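You operate a simulated robot arm through the tools that you are given. There is no shell and no other tool.

The job below is to be done with a simulated robot arm. You get a single attempt, and the scene is never put back.

Task
Prove the LOT 30 bush with both plugs and set it in the green square.
Fine: go plug right in, no go plug tried at the mouth, each plug back in its cup.

The check looks at the end state, three seconds after you hand in, the way a careful person would. Anything else that was tipped, shoved, dropped, spilled or broken makes it a failure.

Robot
A 7-joint arm with a two-finger parallel gripper, fixed in place. Base frame: the origin is at the foot of the arm, x ahead of it, y to its left, z up. Lengths are in cm, angles in degrees, forces in N, time in s.
With the tool pointing down near the work surface it reaches from about 20 to 68 cm from the base axis. Its first joint turns from -66.0 to 66.0 degrees. Payload 2.4 kg.
Tool frame: the origin (TCP) lies between the finger pads and is the grasp point; the fingertips stand 3 cm ahead of it; z points along the fingers, y is the line along which they close. Largest opening 9.4 cm; finger width 2.8, thickness 1; the body of the gripper, 5 by 9.6 cm, starts 5.5 cm behind the TCP.
Orientation is that of the tool frame in the base frame, as [roll, pitch, yaw] about the fixed x, y, z axes, in that order (R = Rz(yaw) Ry(pitch) Rx(roll)). With the fingers straight down and closing along the base's y, the tool's x points along the base's -x, its y along +y and its z along -z.

Tools
- The arm moves only by the tool servo_tool. Its argument "plan" is a list of rows, each a list of 7 numbers: the shift along the base's x, y, z in cm, then the turn, a rotation vector about the base's x, y, z in rad, then the finger opening in cm, from 0 to 9.4. In form: [[tx, ty, tz, rx, ry, rz, claw], ...]. A call has 1 to 20 rows; each row shifts and turns the commanded pose from where the row before left it. A row lasts 0.2 s, in which the tool goes at most 5 cm and 8.6 degrees; a call with a longer step from one row to the next is refused whole, and so is a gripper value outside its range. A pose out of reach is approached as far as the arm can. The call stops where the force on the tool passes 40 N (or 10 N more than at its start, if that is more) or the arm is blocked; 0.2 s more then pass. The fingers move at their own pace (about 15.3 cm/s each) and stop on an object; they squeeze with about 38 N. The grip force told is the motor's: it shows also when the fingers shut on nothing. Time passes only in rows, and 0.2 s behind the last, so rows that do not move let the fingers close. It gives the time, the measured TCP pose, the force on the tool (base axes), the opening and the grip force at its end, in the units of the frame above (readings bear some noise), with the torque about the TCP (base axes, N m) and any sound that the robot's microphone picked up.
- Cameras (640 x 400 px; columns grow to the right, rows downward): "scene" is fixed at [3.51, 47.43, 143.44]; the picture's right is [-0.77, -0.63, 0.00], its down [-0.40, 0.49, -0.77] and it looks along [0.49, -0.60, -0.63] (base axes); focal length 364 px, centre (320, 200). "wrist" rides on the gripper at [7.6, 1.4, -10.2] in the tool frame; the picture's right is [-0.18, 0.98, 0.00], its down [-0.75, -0.14, -0.64] and it looks along [-0.63, -0.12, 0.77] (tool axes); focal length 243 px, centre (320, 200). There is no depth. A picture from a camera that has moved, and an enlarged one, comes with that camera's place and axes in the base frame and with its lens.
- grab_frame(camera): a new picture of that camera. The clock stands still meanwhile.
- close_up(camera, box): a new picture of the part [left, top, right, bottom] of that camera's present view, enlarged. The clock stands still meanwhile.
- close_job(): hands the job in; it is judged then, once.

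Places have to be worked out from the pictures, the camera data and where the tool is seen. Open the gripper and draw the arm clear of the work before you hand the job in, unless the task says otherwise.

The tools are called after "Emit:" as name(argument=value, ...) on one line, values as JSON. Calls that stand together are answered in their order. servo_tool: Moves the arm, as the interface text tells. Its arguments: {"type":"object","properties":{"plan":{"type":"array"}},"required":["plan"]} The other tools are called the same way: grab_frame (camera) takes a picture; close_up (camera, box) takes an enlarged picture of a part of a camera's view; close_job () hands the job in.

At the start:

```text
t: 0.0
position: [31.84, -11.97, 107.95]
tool_rot: [-180.0, 0.0, -180.0]
wrist_force: [0.7, -0.2, 0.3]
moment: [0.02, 0.0, 0.02]
opening: 9.39
grasp_force: 0.0
```

scene: 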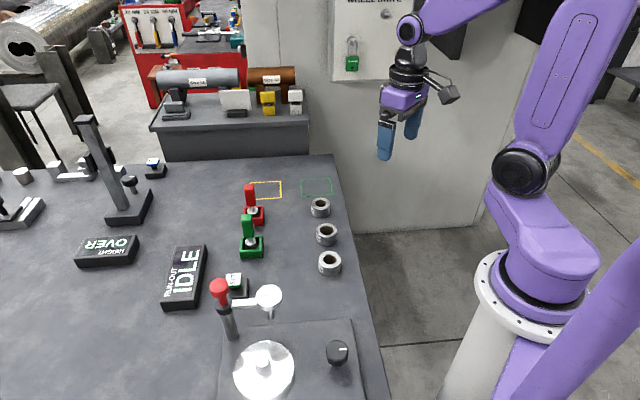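
wrist: 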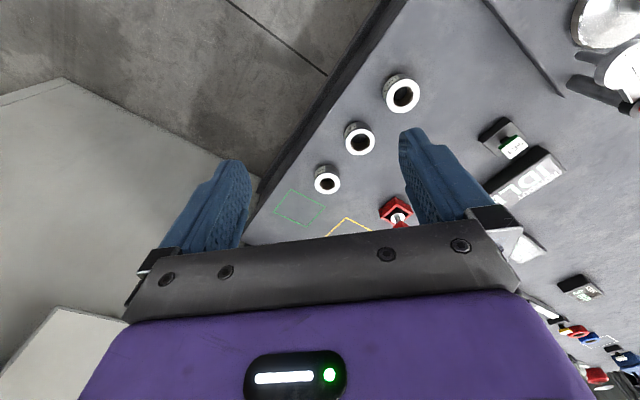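

I start by looking closely at the bushes, plugs and squares to find the LOT 30 bush.

Emit:
close_up(camera="scene", box=[220, 160, 380, 290])

Emit:
close_up(camera="wrist", box=[260, 50, 460, 240])

Emit:
close_up(camera="scene", box=[60, 220, 380, 400])

```text
3.08 times, centred on (300, 225) of scene
camera zoom: at [3.51, 47.43, 143.44], right [-0.77, -0.63, 0.0], down [-0.4, 0.49, -0.77], along [0.49, -0.6, -0.63], focal length 1119 px, centre (382, 123)
```

zoom: 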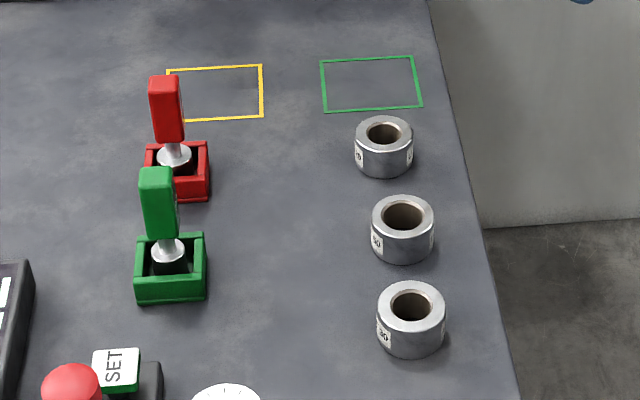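

```text
2.11 times, centred on (360, 145) of wrist
camera zoom: at [24.14, -10.51, 118.25], right [0.18, 0.98, 0.0], down [0.75, -0.14, 0.64], along [0.63, -0.12, -0.77], focal length 511 px, centre (236, 316)
```

zoom: 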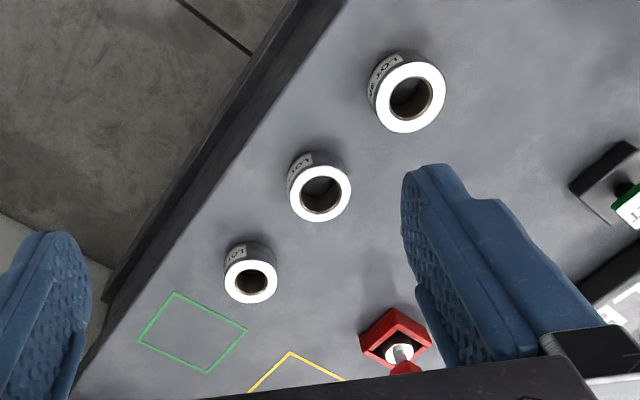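

```text
2.00 times, centred on (220, 310) of scene
camera zoom: at [3.51, 47.43, 143.44], right [-0.77, -0.63, 0.0], down [-0.4, 0.49, -0.77], along [0.49, -0.6, -0.63], focal length 727 px, centre (520, -20)
```

zoom: 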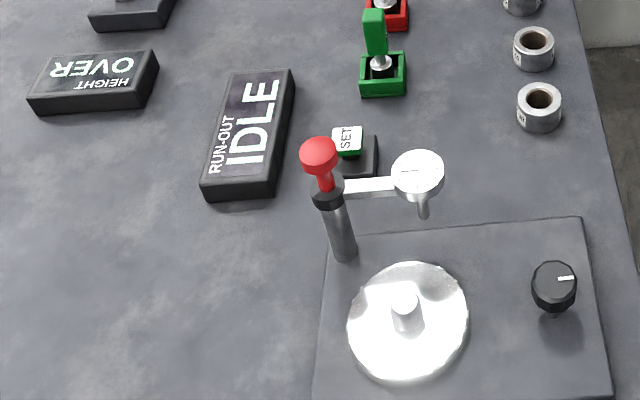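

The labels need a finer look, so I zoom on each bush.

Emit:
close_up(camera="scene", box=[305, 192, 335, 220])

Emit:
close_up(camera="scene", box=[308, 216, 340, 250])

Emit:
close_up(camera="scene", box=[310, 244, 345, 280])

Emit:
close_up(camera="wrist", box=[370, 60, 430, 120])

Emit:
close_up(camera="wrist", box=[335, 112, 385, 162])

Emit:
close_up(camera="wrist", box=[305, 155, 350, 200])

```text
14.29 times, centred on (320, 206) of scene
camera zoom: at [3.51, 47.43, 143.44], right [-0.77, -0.63, 0.0], down [-0.4, 0.49, -0.77], along [0.49, -0.6, -0.63], focal length 5195 px, centre (320, 114)
```

zoom: 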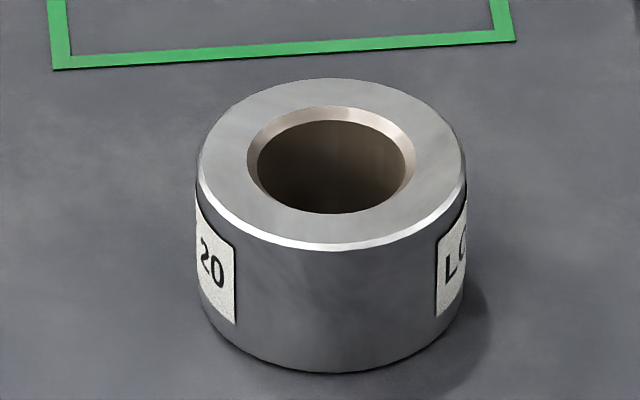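

```text
11.76 times, centred on (324, 233) of scene
camera zoom: at [3.51, 47.43, 143.44], right [-0.77, -0.63, 0.0], down [-0.4, 0.49, -0.77], along [0.49, -0.6, -0.63], focal length 4278 px, centre (273, -188)
```

zoom: 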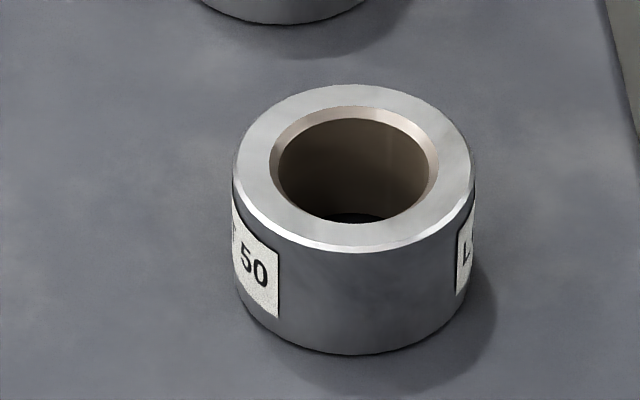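

```text
11.11 times, centred on (328, 262) of scene
camera zoom: at [3.51, 47.43, 143.44], right [-0.77, -0.63, 0.0], down [-0.4, 0.49, -0.77], along [0.49, -0.6, -0.63], focal length 4040 px, centre (237, -489)
```

zoom: 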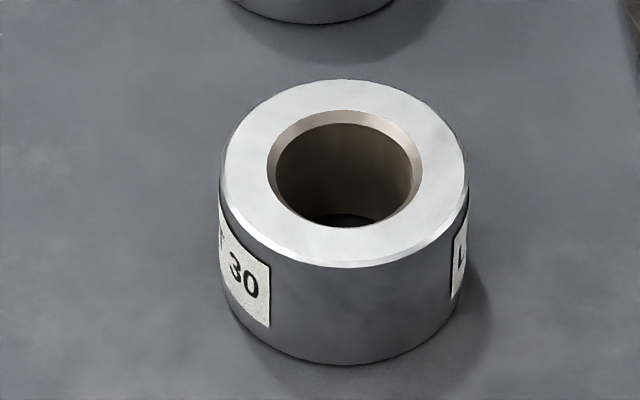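

```text
6.67 times, centred on (400, 90) of wrist
camera zoom: at [24.14, -10.51, 118.25], right [0.18, 0.98, 0.0], down [0.75, -0.14, 0.64], along [0.63, -0.12, -0.77], focal length 1618 px, centre (-213, 933)
```

zoom: 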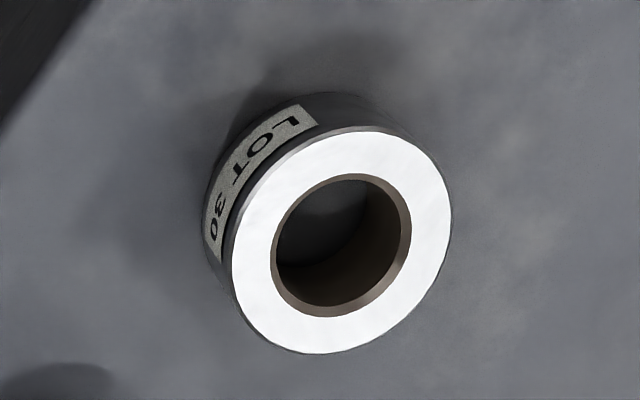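

```text
8.00 times, centred on (360, 137) of wrist
camera zoom: at [24.14, -10.51, 118.25], right [0.18, 0.98, 0.0], down [0.75, -0.14, 0.64], along [0.63, -0.12, -0.77], focal length 1941 px, centre (0, 704)
```

zoom: 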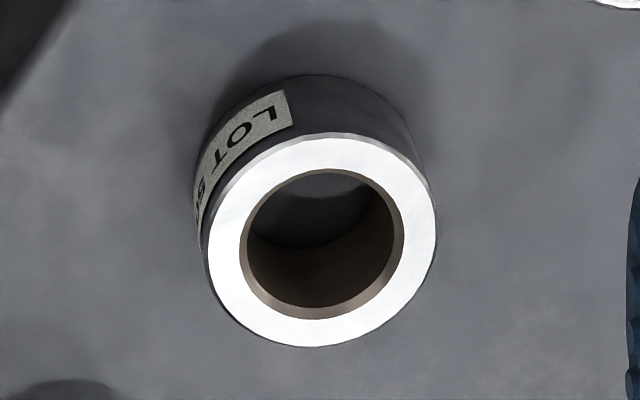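

```text
8.89 times, centred on (328, 178) of wrist
camera zoom: at [24.14, -10.51, 118.25], right [0.18, 0.98, 0.0], down [0.75, -0.14, 0.64], along [0.63, -0.12, -0.77], focal length 2157 px, centre (253, 400)
```

zoom: 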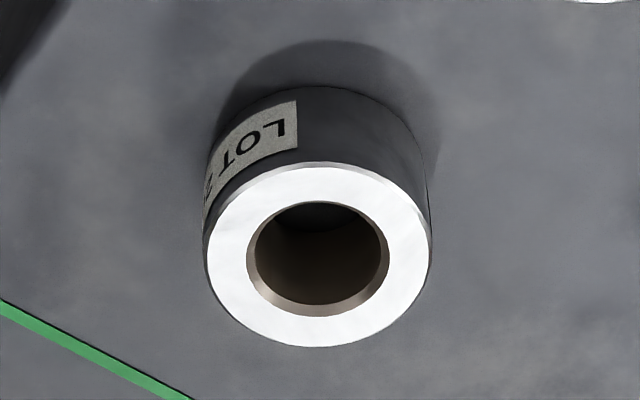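

LOT 30 is the nearest bush; triangulating scene and wrist views puts its top centre near (38.8, 0.6, 77.0). Now I look closely at the plugs, cups and squares.

Emit:
close_up(camera="scene", box=[232, 208, 272, 262])

Emit:
close_up(camera="scene", box=[235, 178, 275, 232])

Emit:
close_up(camera="scene", box=[240, 170, 350, 230])

Emit:
close_up(camera="wrist", box=[370, 180, 430, 240])

Emit:
close_up(camera="wrist", box=[260, 170, 400, 250])

```text
7.41 times, centred on (252, 235) of scene
camera zoom: at [3.51, 47.43, 143.44], right [-0.77, -0.63, 0.0], down [-0.4, 0.49, -0.77], along [0.49, -0.6, -0.63], focal length 2694 px, centre (824, -59)
```

zoom: 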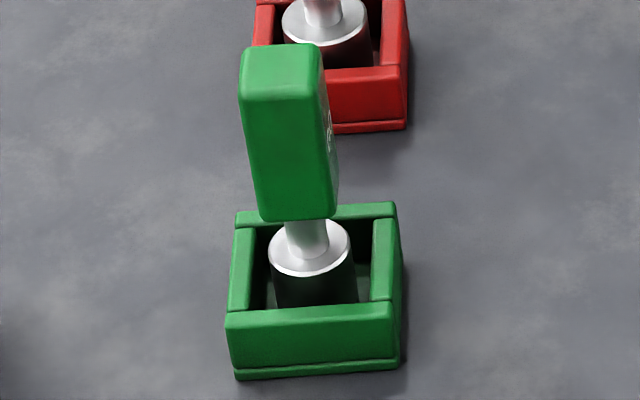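

```text
7.41 times, centred on (255, 205) of scene
camera zoom: at [3.51, 47.43, 143.44], right [-0.77, -0.63, 0.0], down [-0.4, 0.49, -0.77], along [0.49, -0.6, -0.63], focal length 2694 px, centre (802, 163)
```

zoom: 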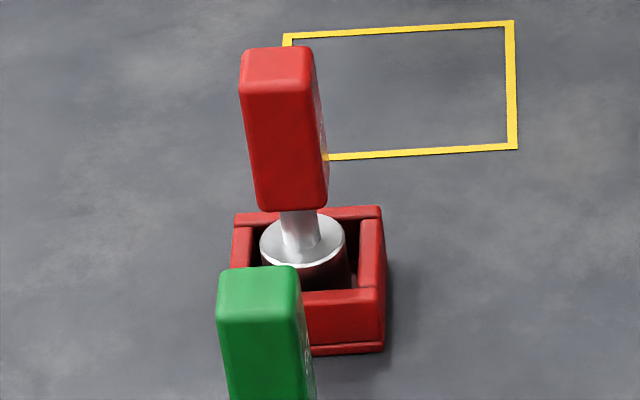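

```text
5.82 times, centred on (295, 200) of scene
camera zoom: at [3.51, 47.43, 143.44], right [-0.77, -0.63, 0.0], down [-0.4, 0.49, -0.77], along [0.49, -0.6, -0.63], focal length 2116 px, centre (466, 200)
```

zoom: 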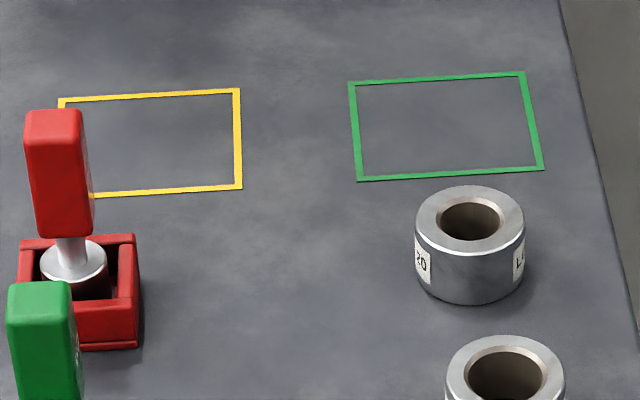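

```text
6.67 times, centred on (400, 210) of wrist
camera zoom: at [24.14, -10.51, 118.25], right [0.18, 0.98, 0.0], down [0.75, -0.14, 0.64], along [0.63, -0.12, -0.77], focal length 1618 px, centre (-213, 133)
```

zoom: 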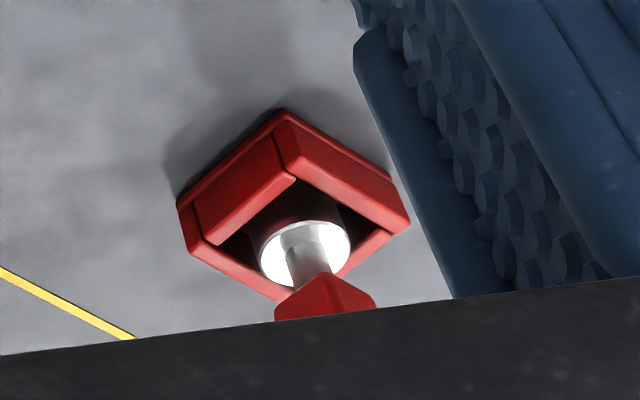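

```text
4.57 times, centred on (330, 210) of wrist
camera zoom: at [24.14, -10.51, 118.25], right [0.18, 0.98, 0.0], down [0.75, -0.14, 0.64], along [0.63, -0.12, -0.77], focal length 1109 px, centre (274, 154)
```

zoom: 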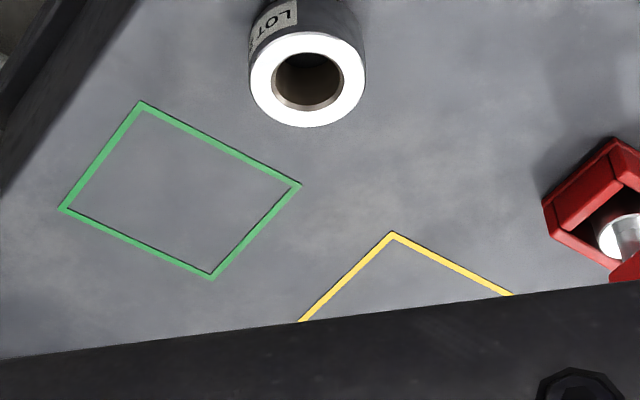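

Geometry so far: table top z≈73.9, green (go) plug at about (57.9, 8.7) with handle z≈80–85.6, red (no-go) plug at about (66.4, 0.2), green square centre about (62.6, −22.8). All fixtures are turned by 45°, so I move above the green plug at a safe height while turning the tool −45°.

Emit:
servo_tool(plan=[[2.6, 2.07, -0.8, 0, 0, -0.0785, 9.4], [2.6, 2.07, -0.8, 0, 0, -0.0785, 9.4], [2.6, 2.07, -0.8, 0, 0, -0.0785, 9.4], [2.6, 2.07, -0.8, 0, 0, -0.0785, 9.4], [2.6, 2.07, -0.8, 0, 0, -0.0785, 9.4], [2.6, 2.07, -0.8, 0, 0, -0.0785, 9.4], [2.6, 2.07, -0.8, 0, 0, -0.0785, 9.4], [2.6, 2.07, -0.8, 0, 0, -0.0785, 9.4], [2.6, 2.07, -0.8, 0, 0, -0.0785, 9.4], [2.6, 2.07, -0.8, 0, 0, -0.0785, 9.4], [0, 0, 0, 0, 0, 0, 9.4]])

Emit:
grab_frame(camera="wrist")

Emit:
grab_frame(camera="scene")

```text
t: 2.4
position: [57.66, 8.66, 100.28]
tool_rot: [-180.0, 0.0, 135.0]
wrist_force: [0.6, 0.3, -0.6]
moment: [0.0, 0.0, -0.02]
opening: 9.39
grasp_force: 0.1
```

```text
taken
camera wrist: at [53.3, 14.99, 110.61], right [0.83, 0.56, 0.0], down [0.43, -0.63, 0.64], along [0.36, -0.53, -0.77], focal length 243 px, centre (320, 200)
```

wrist: 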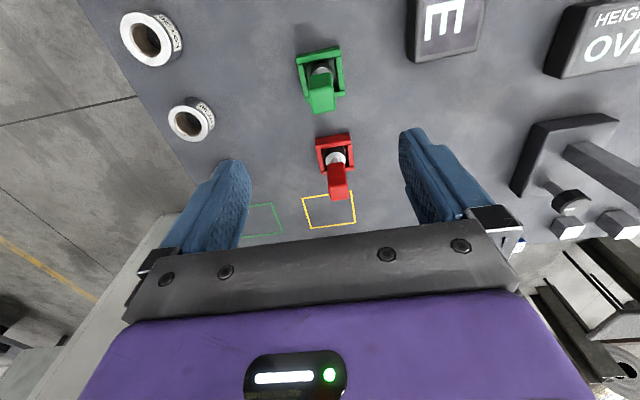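

```text
taken
```

scene: 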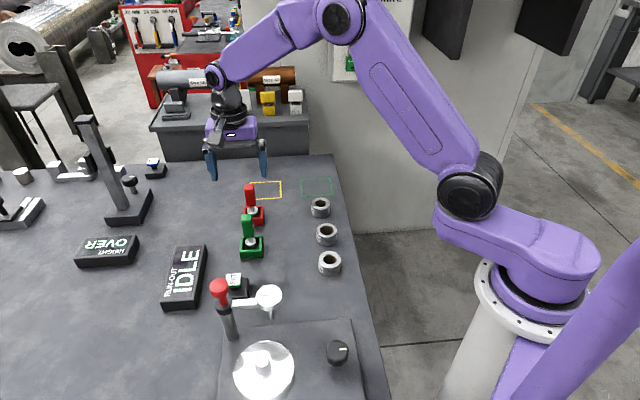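

The tool is above the green plug with the wanted turn. I zoom in on the plugs and bush in the wrist view to refine positions.

Emit:
close_up(camera="wrist", box=[285, 40, 365, 120])

Emit:
close_up(camera="wrist", box=[300, 125, 380, 205])

Emit:
close_up(camera="wrist", box=[110, 0, 220, 150])

```text
5.00 times, centred on (325, 80) of wrist
camera zoom: at [53.3, 14.99, 110.61], right [0.83, 0.56, 0.0], down [0.43, -0.63, 0.64], along [0.36, -0.53, -0.77], focal length 1213 px, centre (295, 800)
```

zoom: 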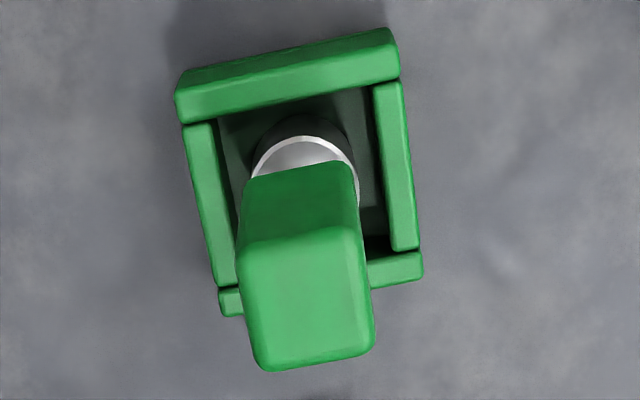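

```text
5.00 times, centred on (340, 165) of wrist
camera zoom: at [53.3, 14.99, 110.61], right [0.83, 0.56, 0.0], down [0.43, -0.63, 0.64], along [0.36, -0.53, -0.77], focal length 1213 px, centre (220, 375)
```

zoom: 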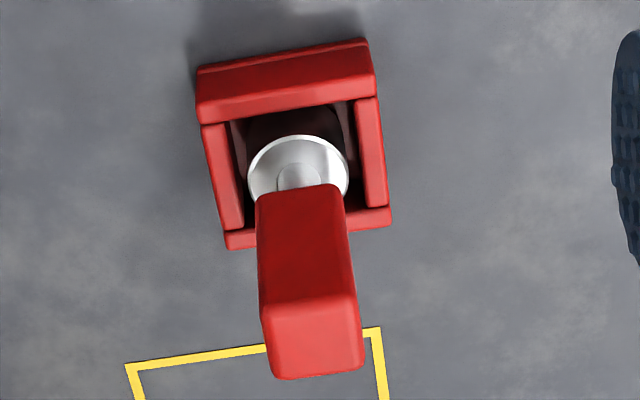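

```text
2.67 times, centred on (165, 75) of wrist
camera zoom: at [53.3, 14.99, 110.61], right [0.83, 0.56, 0.0], down [0.43, -0.63, 0.64], along [0.36, -0.53, -0.77], focal length 647 px, centre (733, 533)
```

zoom: 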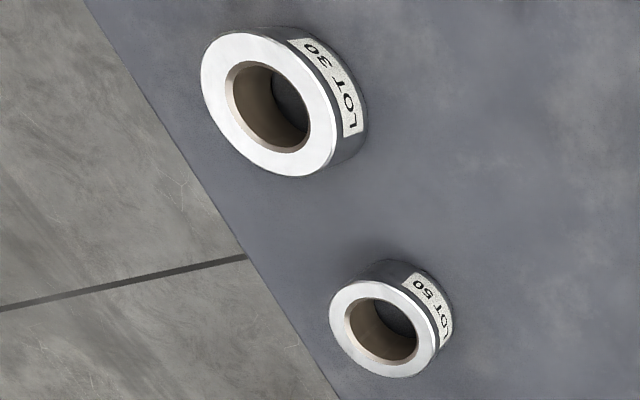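

The handle top centre works out to about (57.95, 8.62, 85.6) from both cameras, about 2.2 × 2.5 cm. I lower part way to just above the handle and recheck alignment.

Emit:
servo_tool(plan=[[0.1, -0.05, -3, 0, 0, 0, 9.4], [0.1, -0.05, -3, 0, 0, 0, 9.4], [0, 0, -3, 0, 0, 0, 9.4], [0, 0, -1.5, 0, 0, 0, 9.4], [0, 0, 0, 0, 0, 0, 9.4]])

Emit:
grab_frame(camera="wrist")

Emit:
close_up(camera="scene", box=[190, 150, 310, 270])

```text
t: 3.6
position: [58.05, 8.42, 89.72]
tool_rot: [-180.0, 0.0, 134.9]
wrist_force: [0.1, 0.9, 0.2]
moment: [0.02, -0.03, 0.02]
opening: 9.38
grasp_force: 0.0
```

```text
taken
camera wrist: at [53.71, 14.79, 99.89], right [0.82, 0.57, 0.0], down [0.43, -0.63, 0.64], along [0.36, -0.53, -0.77], focal length 243 px, centre (320, 200)
```

wrist: 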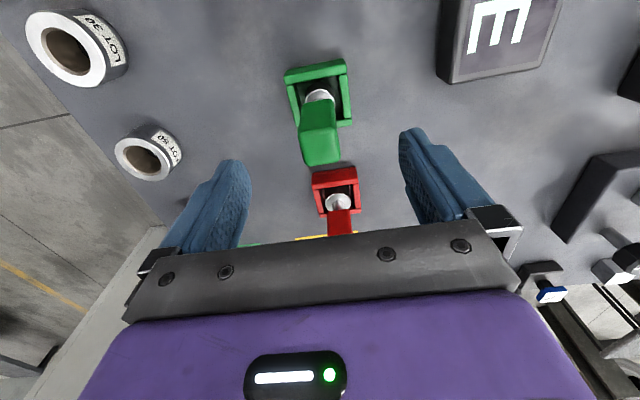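

```text
3.33 times, centred on (250, 210) of scene
camera zoom: at [3.51, 47.43, 143.44], right [-0.77, -0.63, 0.0], down [-0.4, 0.49, -0.77], along [0.49, -0.6, -0.63], focal length 1212 px, centre (553, 167)
```

zoom: 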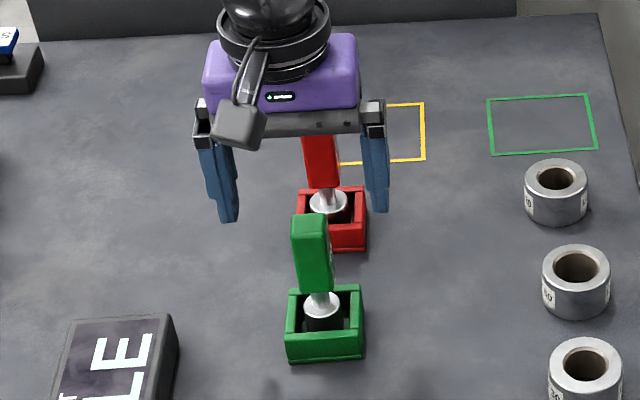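

Fingers straddle the handle and clear it. One zoom to fine-tune before going down.

Emit:
close_up(camera="wrist", box=[270, 50, 380, 180])

```text
3.08 times, centred on (325, 115) of wrist
camera zoom: at [53.71, 14.79, 99.89], right [0.82, 0.57, 0.0], down [0.43, -0.63, 0.64], along [0.36, -0.53, -0.77], focal length 746 px, centre (305, 462)
```

zoom: 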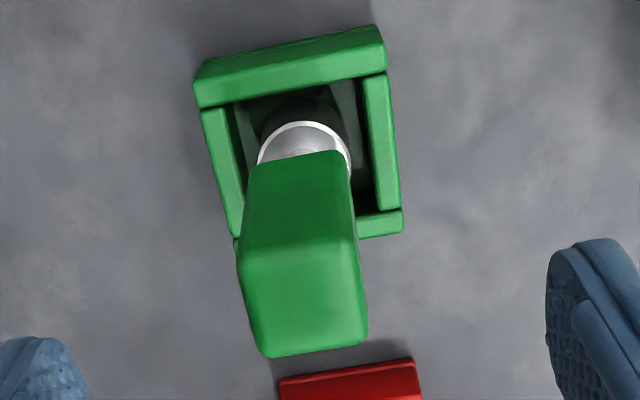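

Handle centre reads (58.0, 8.64); the tool sits about 0.2 cm off in y. I correct that and lower to grip height (TCP z≈83), still open.

Emit:
servo_tool(plan=[[-0.03, 0.2, 0, 0, 0, 0, 9.4], [0, 0, -2, 0, 0, 0, 9.4], [0, 0, -2, 0, 0, 0, 9.4], [0, 0, -1.8, 0, 0, 0, 9.4], [0, 0, -1.0, 0, 0, 0, 9.4], [0, 0, 0, 0, 0, 0, 9.4], [0, 0, 0, 0, 0, 0, 9.4]])

Emit:
grab_frame(camera="wrist")

```text
t: 5.2
position: [57.99, 8.71, 82.91]
tool_rot: [179.9, -0.1, 135.0]
wrist_force: [0.3, 0.8, -0.3]
moment: [0.0, -0.01, 0.03]
opening: 9.33
grasp_force: 0.0
```

```text
taken
camera wrist: at [53.6, 15.25, 93.03], right [0.83, 0.56, 0.0], down [0.43, -0.63, 0.64], along [0.36, -0.53, -0.77], focal length 243 px, centre (320, 200)
```

wrist: 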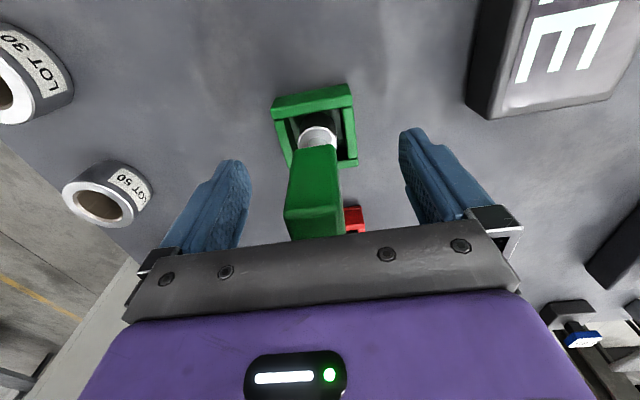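

Readings show some noise or lag versus the commanded pose, so I hold still for a moment to see where they settle.

Emit:
servo_tool(plan=[[0, 0, 0, 0, 0, 0, 9.4], [0, 0, 0, 0, 0, 0, 9.4], [0, 0, 0, 0, 0, 0, 9.4]])

Emit:
servo_tool(plan=[[0, 0, 0, 0, 0, 0, 9.4]])

Emit:
close_up(camera="wrist", box=[160, 70, 480, 270])

Emit:
close_up(camera="scene", box=[200, 170, 300, 270])

```text
t: 6.0
position: [57.9, 8.85, 82.84]
tool_rot: [179.9, 0.0, 135.0]
wrist_force: [1.1, 0.3, 0.2]
moment: [0.02, 0.0, 0.0]
opening: 9.4
grasp_force: 0.0
```

```text
t: 6.4
position: [58.01, 8.82, 82.79]
tool_rot: [180.0, 0.1, 135.0]
wrist_force: [-0.2, 0.1, -0.1]
moment: [-0.03, 0.0, 0.01]
opening: 9.4
grasp_force: 0.0
```

```text
2.00 times, centred on (320, 170) of wrist
camera zoom: at [53.6, 15.25, 93.03], right [0.83, 0.56, 0.0], down [0.43, -0.63, 0.64], along [0.36, -0.53, -0.77], focal length 485 px, centre (320, 260)
```

zoom: 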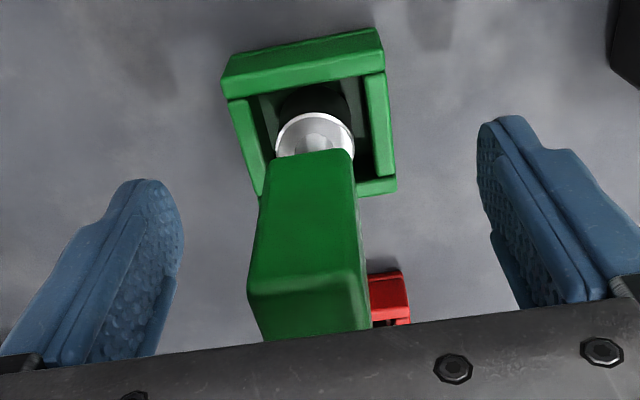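

```text
4.00 times, centred on (250, 220) of scene
camera zoom: at [3.51, 47.43, 143.44], right [-0.77, -0.63, 0.0], down [-0.4, 0.49, -0.77], along [0.49, -0.6, -0.63], focal length 1455 px, centre (600, 120)
```

zoom: 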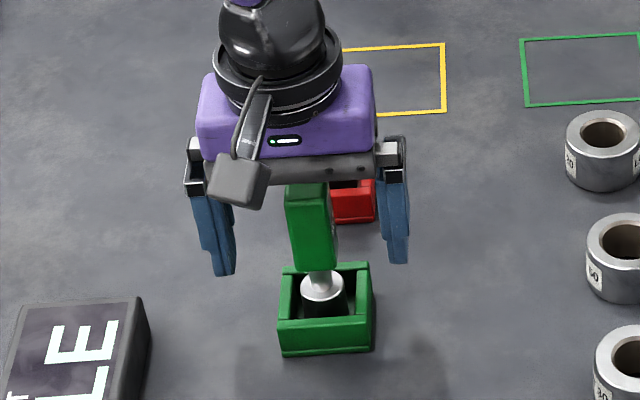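

The camera pose gives TCP ≈ (57.95, 8.89, 82.8); the handle is about 0.2 cm off-centre, so I shift by (0.03, −0.27) and close gently on the handle.

Emit:
servo_tool(plan=[[0.03, -0.27, 0, 0, 0, 0, 9.4], [0, 0, 0, 0, 0, 0, 6], [0, 0, 0, 0, 0, 0, 4], [0, 0, 0, 0, 0, 0, 3], [0, 0, 0, 0, 0, 0, 2.4], [0, 0, 0, 0, 0, 0, 2.0], [0, 0, 0, 0, 0, 0, 1.0], [0, 0, 0, 0, 0, 0, 0.5]])

Emit:
close_up(camera="wrist", box=[160, 70, 480, 270])

Emit:
close_up(camera="scene", box=[200, 170, 300, 270])

```text
t: 8.2
position: [58.03, 8.61, 82.87]
tool_rot: [-179.8, 0.0, 135.0]
wrist_force: [0.1, -0.9, 1.3]
moment: [-0.05, 0.01, 0.02]
opening: 3.01
grasp_force: 37.9
```

```text
2.00 times, centred on (320, 170) of wrist
camera zoom: at [53.64, 14.94, 93.07], right [0.83, 0.56, 0.0], down [0.43, -0.63, 0.64], along [0.36, -0.53, -0.77], focal length 485 px, centre (320, 260)
```

zoom: 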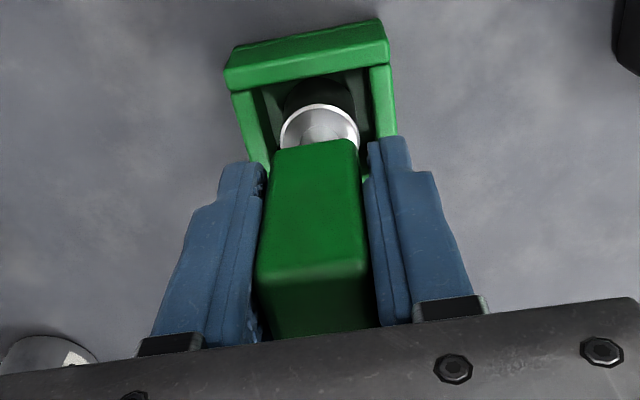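

```text
4.00 times, centred on (250, 220) of scene
camera zoom: at [3.51, 47.43, 143.44], right [-0.77, -0.63, 0.0], down [-0.4, 0.49, -0.77], along [0.49, -0.6, -0.63], focal length 1455 px, centre (600, 120)
```

zoom: 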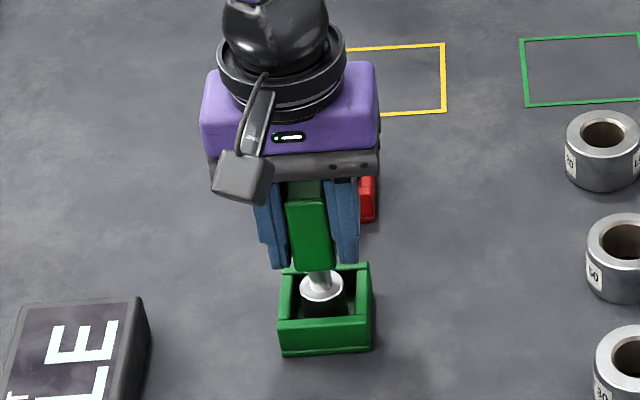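

Fingers stopped at 3.0 cm with 38 N on the handle. I lift 1.5 cm slowly to check that the plug follows and reads a sensible weight.

Emit:
servo_tool(plan=[[0, 0, 0, 0, 0, 0, 0.5], [0, 0, 0.5, 0, 0, 0, 0.5], [0, 0, 0.5, 0, 0, 0, 0.5], [0, 0, 0.5, 0, 0, 0, 0.5], [0, 0, 0, 0, 0, 0, 0.5]])

Emit:
close_up(camera="wrist", box=[160, 70, 480, 270])

Emit:
close_up(camera="scene", box=[200, 170, 300, 270])

```text
t: 9.4
position: [58.0, 8.52, 84.37]
tool_rot: [179.9, 0.0, 135.0]
wrist_force: [-0.4, -0.2, -2.4]
moment: [-0.04, 0.01, -0.02]
opening: 3.02
grasp_force: 37.9
```

```text
2.00 times, centred on (320, 170) of wrist
camera zoom: at [53.61, 14.91, 94.53], right [0.83, 0.56, 0.0], down [0.43, -0.63, 0.64], along [0.36, -0.53, -0.77], focal length 485 px, centre (320, 260)
```

zoom: 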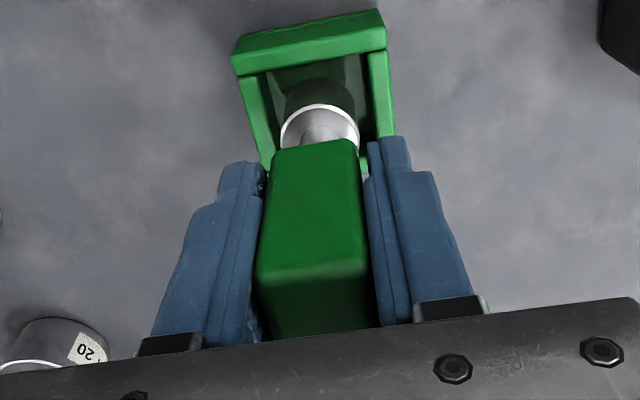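

```text
4.00 times, centred on (250, 220) of scene
camera zoom: at [3.51, 47.43, 143.44], right [-0.77, -0.63, 0.0], down [-0.4, 0.49, -0.77], along [0.49, -0.6, -0.63], focal length 1455 px, centre (600, 120)
```

zoom: 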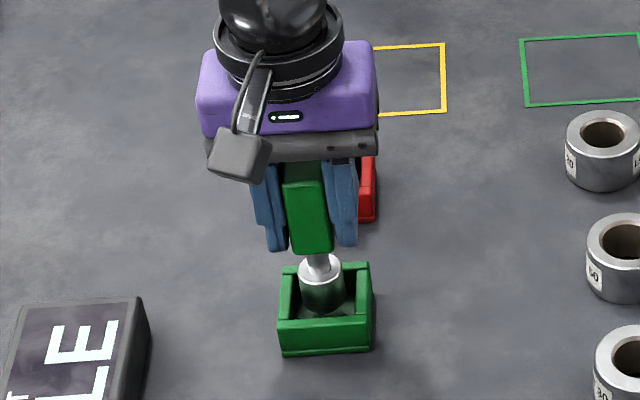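

The plug follows and weighs about 2.4 N. I raise it well clear of the cup and carry it over to hover above the LOT 30 bush.

Emit:
servo_tool(plan=[[0, 0, 2, 0, 0, 0, 0.5], [0, 0, 2, 0, 0, 0, 0.5], [0, 0, 2, 0, 0, 0, 0.5], [0, 0, 2, 0, 0, 0, 0.5], [-1.37, -0.6, 0, 0, 0, 0, 0.5], [-2.5, -1.1, 0, 0, 0, 0, 0.5], [-2.5, -1.1, 0, 0, 0, 0, 0.5], [-2.5, -1.1, 0, 0, 0, 0, 0.5], [-2.5, -1.1, 0, 0, 0, 0, 0.5], [-2.5, -1.1, 0, 0, 0, 0, 0.5], [-2.5, -1.1, 0, 0, 0, 0, 0.5], [-1.5, -0.6, 0, 0, 0, 0, 0.5], [-1.09, -0.5, 0, 0, 0, 0, 0.5], [0, 0, 0, 0, 0, 0, 0.5], [0, 0, 0, 0, 0, 0, 0.5], [0, 0, 0, 0, 0, 0, 0.5]])

Emit:
grab_frame(camera="wrist")

Emit:
grab_frame(camera="scene")

```text
t: 12.8
position: [38.93, 0.34, 92.29]
tool_rot: [-179.9, 0.0, 134.9]
wrist_force: [1.3, -0.4, -2.4]
moment: [-0.01, 0.03, 0.01]
opening: 3.02
grasp_force: 38.0
```

```text
taken
camera wrist: at [34.64, 6.81, 102.48], right [0.83, 0.56, 0.0], down [0.43, -0.63, 0.64], along [0.36, -0.53, -0.77], focal length 243 px, centre (320, 200)
```

wrist: 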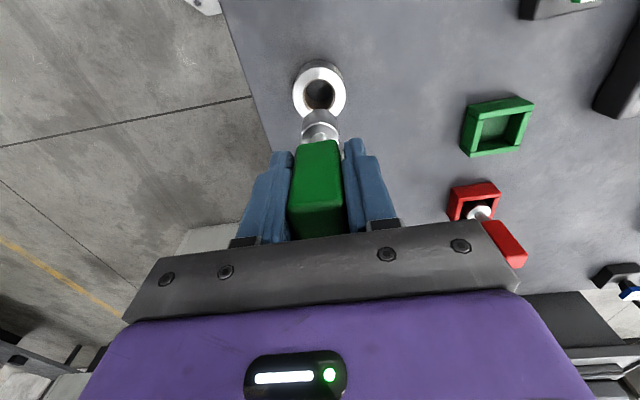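

```text
taken
```

scene: 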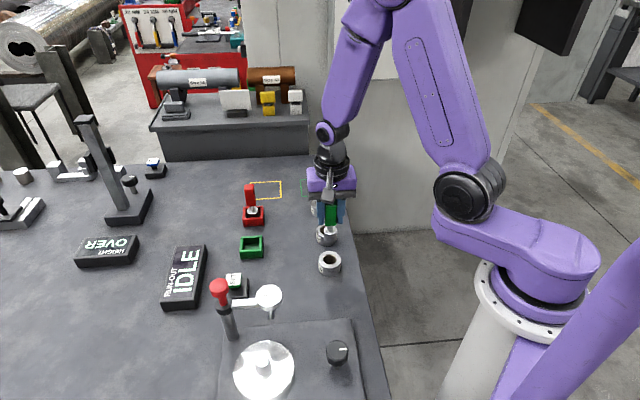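

The plug hovers above the bush. I zoom both cameras to measure the ring centre against the plug axis.

Emit:
close_up(camera="wrist", box=[280, 50, 360, 150])

Emit:
close_up(camera="scene", box=[295, 195, 365, 280])

Emit:
close_up(camera="scene", box=[230, 225, 275, 265])

```text
4.00 times, centred on (320, 100) of wrist
camera zoom: at [34.64, 6.81, 102.48], right [0.83, 0.56, 0.0], down [0.43, -0.63, 0.64], along [0.36, -0.53, -0.77], focal length 970 px, centre (320, 600)
```

zoom: 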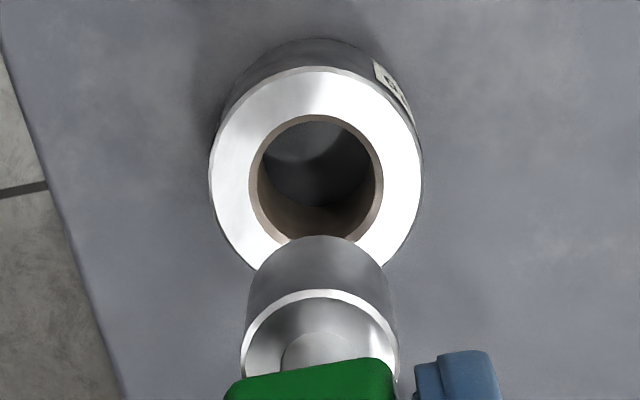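

```text
4.71 times, centred on (330, 238) of scene
camera zoom: at [3.51, 47.43, 143.44], right [-0.77, -0.63, 0.0], down [-0.4, 0.49, -0.77], along [0.49, -0.6, -0.63], focal length 1711 px, centre (273, 24)
```

zoom: 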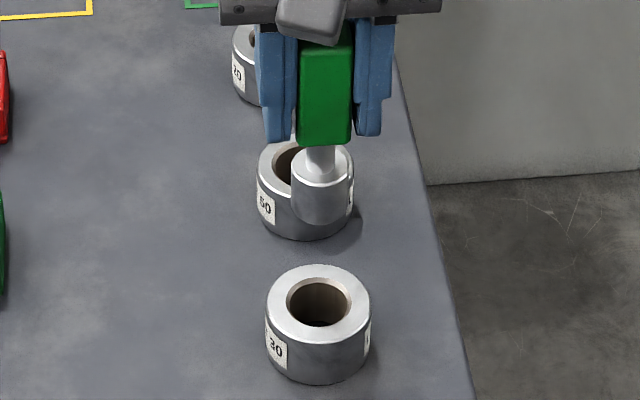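

```text
10.00 times, centred on (252, 245) of scene
camera zoom: at [3.51, 47.43, 143.44], right [-0.77, -0.63, 0.0], down [-0.4, 0.49, -0.77], along [0.49, -0.6, -0.63], focal length 3636 px, centre (995, -250)
```

zoom: 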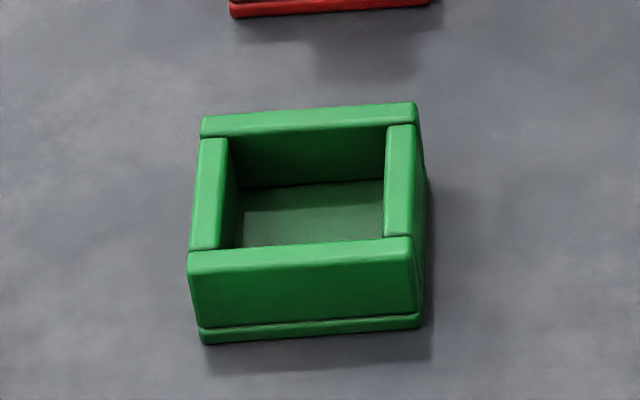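

Ring centre comes out at about (38.92, 0.44, 77.0), with the plug axis within roughly 0.2 cm of it. I lower to leave about a 1 cm gap and compare plug and ring at close range.

Emit:
servo_tool(plan=[[0, 0, -1.5, 0, 0, 0, 0.5], [0, 0, -1.5, 0, 0, 0, 0.5], [0, 0, -1.5, 0, 0, 0, 0.5], [0, 0, -1.0, 0, 0, 0, 0.5], [0, 0, -0.5, 0, 0, 0, 0.5], [0, 0, 0, 0, 0, 0, 0.5], [0, 0, 0, 0, 0, 0, 0.5]])

Emit:
close_up(camera="wrist", box=[280, 60, 360, 150])

Emit:
close_up(camera="scene", box=[300, 215, 360, 280])

```text
t: 14.4
position: [38.92, 0.33, 86.32]
tool_rot: [-180.0, 0.1, 135.0]
wrist_force: [-0.5, -0.6, -2.3]
moment: [0.01, 0.02, 0.02]
opening: 3.01
grasp_force: 37.9
```

```text
4.44 times, centred on (320, 105) of wrist
camera zoom: at [34.57, 6.8, 96.46], right [0.83, 0.56, 0.0], down [0.43, -0.63, 0.64], along [0.36, -0.53, -0.77], focal length 1078 px, centre (320, 622)
```

zoom: 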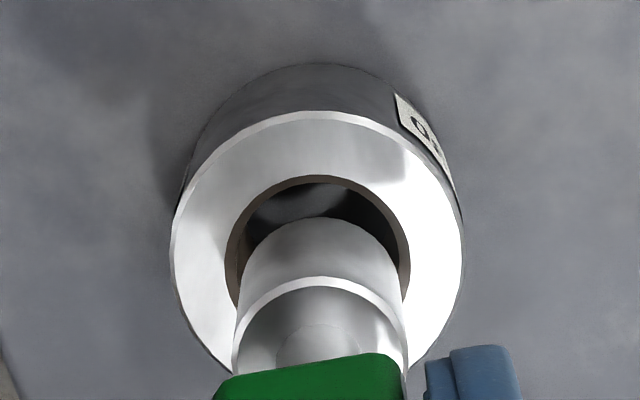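

```text
6.15 times, centred on (330, 248) of scene
camera zoom: at [3.51, 47.43, 143.44], right [-0.77, -0.63, 0.0], down [-0.4, 0.49, -0.77], along [0.49, -0.6, -0.63], focal length 2238 px, centre (258, -92)
```

zoom: 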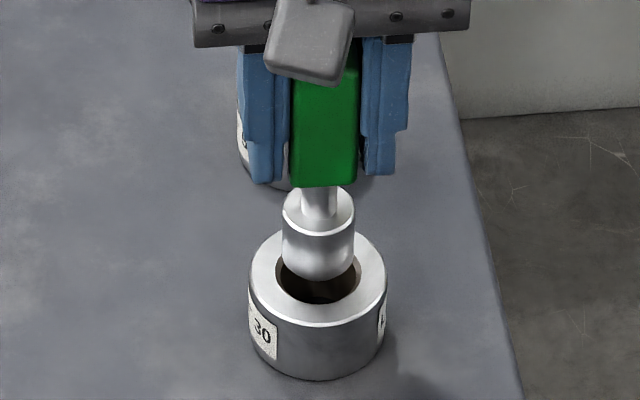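

Side by side, plug and bore agree within about 0.1 cm in both views. I nudge (−0.04, +0.06) and lower slowly into the mouth, watching the forces.

Emit:
servo_tool(plan=[[-0.04, 0.06, 0, 0, 0, 0, 0.5], [0, 0, -0.2, 0, 0, 0, 0.5], [0, 0, -0.2, 0, 0, 0, 0.5], [0, 0, -0.2, 0, 0, 0, 0.5], [0, 0, -0.2, 0, 0, 0, 0.5], [0, 0, -0.2, 0, 0, 0, 0.5], [0, 0, -0.2, 0, 0, 0, 0.5], [0, 0, -0.1, 0, 0, 0, 0.5], [0, 0, 0, 0, 0, 0, 0.5]])

Emit:
close_up(camera="wrist", box=[280, 60, 360, 150])

Emit:
close_up(camera="scene", box=[300, 215, 360, 280])

```text
t: 16.4
position: [38.86, 0.35, 84.98]
tool_rot: [180.0, 0.0, 135.0]
wrist_force: [0.4, 0.0, -2.2]
moment: [0.03, -0.03, 0.0]
opening: 2.99
grasp_force: 38.0
```

```text
4.44 times, centred on (320, 105) of wrist
camera zoom: at [34.57, 6.78, 95.15], right [0.83, 0.56, 0.0], down [0.43, -0.63, 0.64], along [0.36, -0.53, -0.77], focal length 1078 px, centre (320, 622)
```

zoom: 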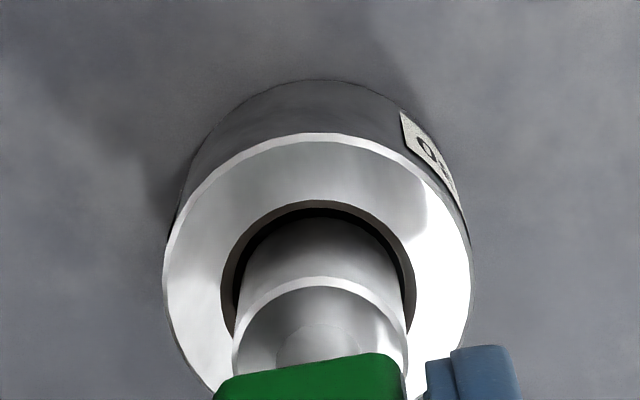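

```text
6.15 times, centred on (330, 248) of scene
camera zoom: at [3.51, 47.43, 143.44], right [-0.77, -0.63, 0.0], down [-0.4, 0.49, -0.77], along [0.49, -0.6, -0.63], focal length 2238 px, centre (258, -92)
```

zoom: 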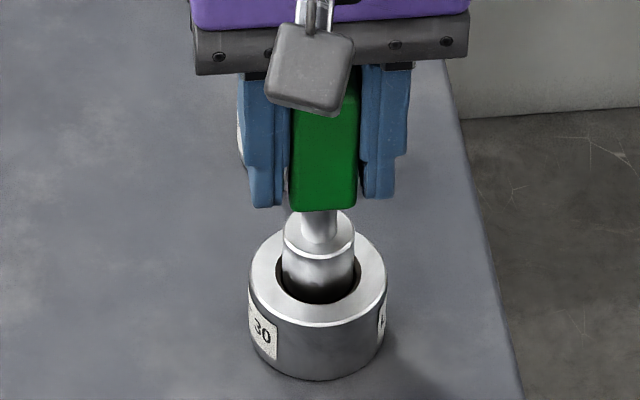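

The plug is entering the mouth with no contact force (only its weight). I continue down 2 cm slowly.

Emit:
servo_tool(plan=[[0, 0, -0.2, 0, 0, 0, 0.5], [0, 0, -0.25, 0, 0, 0, 0.5], [0, 0, -0.25, 0, 0, 0, 0.5], [0, 0, -0.25, 0, 0, 0, 0.5], [0, 0, -0.25, 0, 0, 0, 0.5], [0, 0, -0.25, 0, 0, 0, 0.5], [0, 0, 0, 0, 0, 0, 0.5]])

Emit:
close_up(camera="scene", box=[300, 215, 360, 280])

Emit:
close_up(camera="wrist", box=[280, 60, 360, 150])

```text
t: 18.0
position: [39.02, 0.27, 83.57]
tool_rot: [180.0, 0.0, 135.0]
wrist_force: [0.3, 0.7, -1.9]
moment: [0.0, -0.01, -0.03]
opening: 3.01
grasp_force: 37.6
```

```text
6.15 times, centred on (330, 248) of scene
camera zoom: at [3.51, 47.43, 143.44], right [-0.77, -0.63, 0.0], down [-0.4, 0.49, -0.77], along [0.49, -0.6, -0.63], focal length 2238 px, centre (258, -92)
```

zoom: 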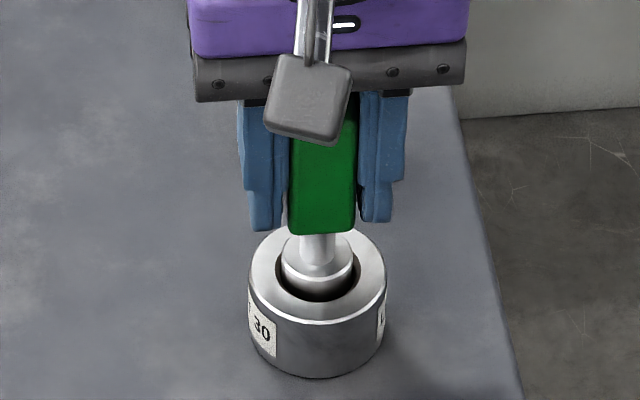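

```text
4.44 times, centred on (320, 105) of wrist
camera zoom: at [34.67, 6.7, 93.74], right [0.83, 0.56, 0.0], down [0.43, -0.63, 0.64], along [0.36, -0.53, -0.77], focal length 1078 px, centre (320, 622)
```

zoom: 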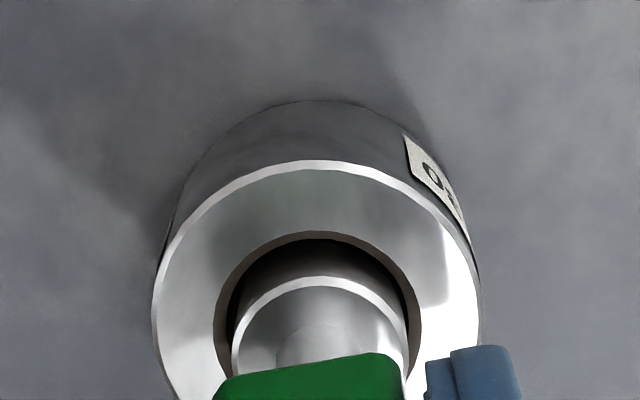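

Still free: force is just the weight. I continue down until the plug bottoms gently.

Emit:
servo_tool(plan=[[0, 0, -0.2, 0, 0, 0, 0.5], [0, 0, -0.2, 0, 0, 0, 0.5], [0, 0, -0.2, 0, 0, 0, 0.5], [0, 0, -0.2, 0, 0, 0, 0.5], [0, 0, -0.2, 0, 0, 0, 0.5], [0, 0, 0, 0, 0, 0, 0.5]])

Emit:
close_up(camera="scene", box=[300, 215, 360, 280])

Emit:
close_up(camera="wrist", box=[280, 60, 360, 150])

```text
t: 19.4
position: [38.87, 0.46, 82.39]
tool_rot: [-180.0, 0.0, 135.0]
wrist_force: [-0.1, 0.5, -2.2]
moment: [0.02, -0.01, 0.01]
opening: 3.02
grasp_force: 38.0
```

```text
6.15 times, centred on (330, 248) of scene
camera zoom: at [3.51, 47.43, 143.44], right [-0.77, -0.63, 0.0], down [-0.4, 0.49, -0.77], along [0.49, -0.6, -0.63], focal length 2238 px, centre (258, -92)
```

zoom: 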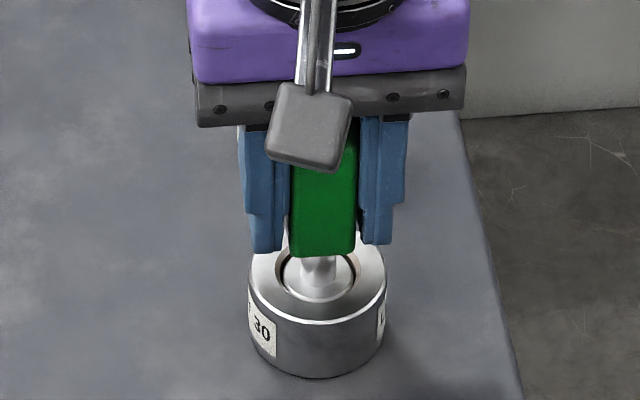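

```text
4.44 times, centred on (320, 105) of wrist
camera zoom: at [34.54, 6.8, 92.67], right [0.83, 0.56, 0.0], down [0.43, -0.63, 0.64], along [0.36, -0.53, -0.77], focal length 1078 px, centre (320, 622)
```

zoom: 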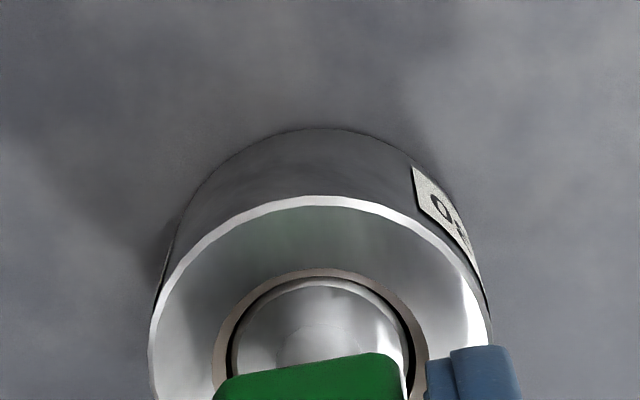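

The go plug's shoulder is level with the bush face. I press on in 0.1 cm steps until it seats.

Emit:
servo_tool(plan=[[0, 0, -0.1, 0, 0, 0, 0.5], [0, 0, -0.1, 0, 0, 0, 0.5], [0, 0, -0.1, 0, 0, 0, 0.5], [0, 0, -0.1, 0, 0, 0, 0.5], [0, 0, 0, 0, 0, 0, 0.5]])

Emit:
close_up(camera="scene", box=[300, 215, 360, 280])

Emit:
close_up(camera="wrist", box=[280, 60, 360, 150])

```text
t: 20.6
position: [38.94, 0.23, 81.99]
tool_rot: [179.9, 0.1, 135.0]
wrist_force: [-0.7, -2.4, 30.2]
moment: [-0.19, 0.04, 0.0]
opening: 3.01
grasp_force: 37.7
```

```text
6.15 times, centred on (330, 248) of scene
camera zoom: at [3.47, 47.43, 143.44], right [-0.77, -0.63, 0.0], down [-0.4, 0.49, -0.77], along [0.49, -0.6, -0.63], focal length 2238 px, centre (258, -92)
```

zoom: 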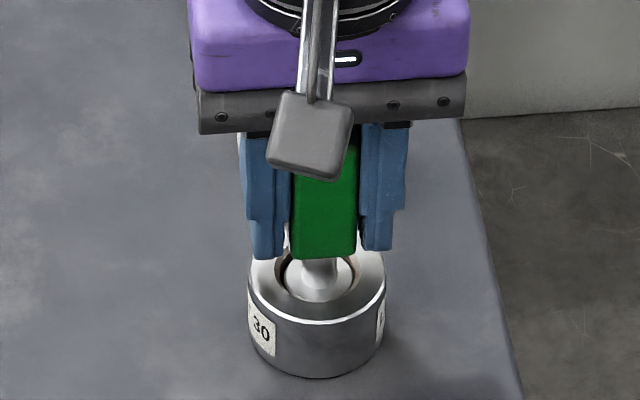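

```text
4.44 times, centred on (320, 105) of wrist
camera zoom: at [34.53, 6.7, 92.22], right [0.83, 0.56, 0.0], down [0.43, -0.63, 0.64], along [0.36, -0.53, -0.77], focal length 1078 px, centre (320, 622)
```

zoom: 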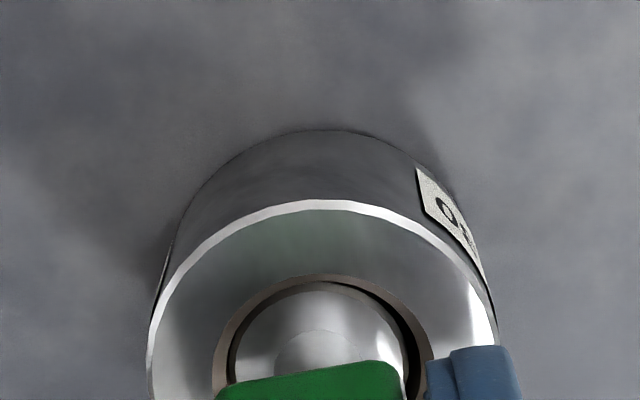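

The go plug bottomed on the table (30 N up) — it's right in. I withdraw it slowly straight up and check the bush stays down.

Emit:
servo_tool(plan=[[0, 0, 0.2, 0, 0, 0, 0.5], [0, 0, 0.2, 0, 0, 0, 0.5], [0, 0, 0.3, 0, 0, 0, 0.5], [0, 0, 0.3, 0, 0, 0, 0.5], [0, 0, 0.4, 0, 0, 0, 0.5], [0, 0, 0.5, 0, 0, 0, 0.5], [0, 0, 0.5, 0, 0, 0, 0.5], [0, 0, 0, 0, 0, 0, 0.5]])

Emit:
close_up(camera="scene", box=[300, 215, 360, 280])

Emit:
close_up(camera="wrist", box=[280, 60, 360, 150])

```text
t: 22.4
position: [38.93, 0.32, 84.64]
tool_rot: [179.9, 0.0, 135.0]
wrist_force: [-0.1, -0.4, -1.6]
moment: [-0.01, 0.01, -0.02]
opening: 2.98
grasp_force: 37.9
```

```text
6.15 times, centred on (330, 248) of scene
camera zoom: at [3.51, 47.43, 143.44], right [-0.77, -0.63, 0.0], down [-0.4, 0.49, -0.77], along [0.49, -0.6, -0.63], focal length 2238 px, centre (258, -92)
```

zoom: 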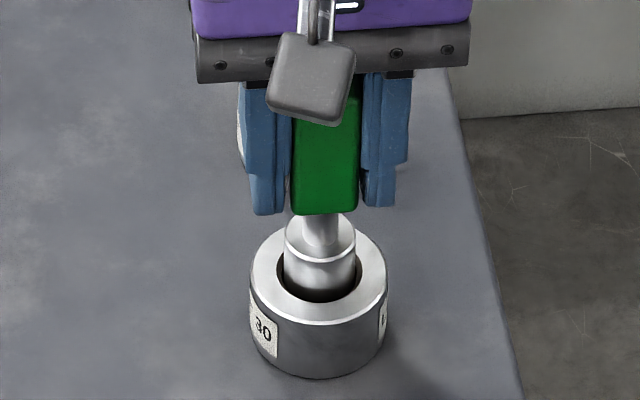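

```text
4.44 times, centred on (320, 105) of wrist
camera zoom: at [34.51, 6.78, 94.79], right [0.83, 0.56, 0.0], down [0.43, -0.63, 0.64], along [0.36, -0.53, -0.77], focal length 1078 px, centre (320, 622)
```

zoom: 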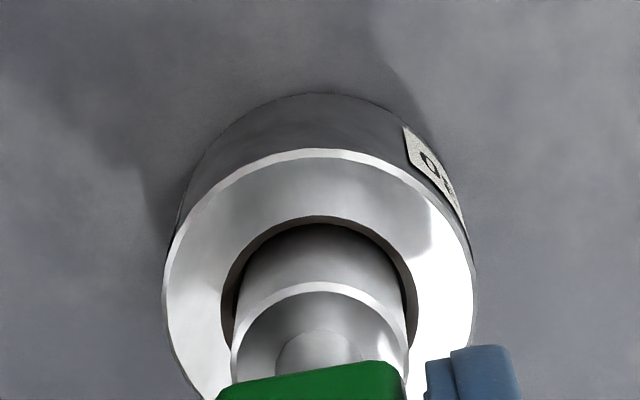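

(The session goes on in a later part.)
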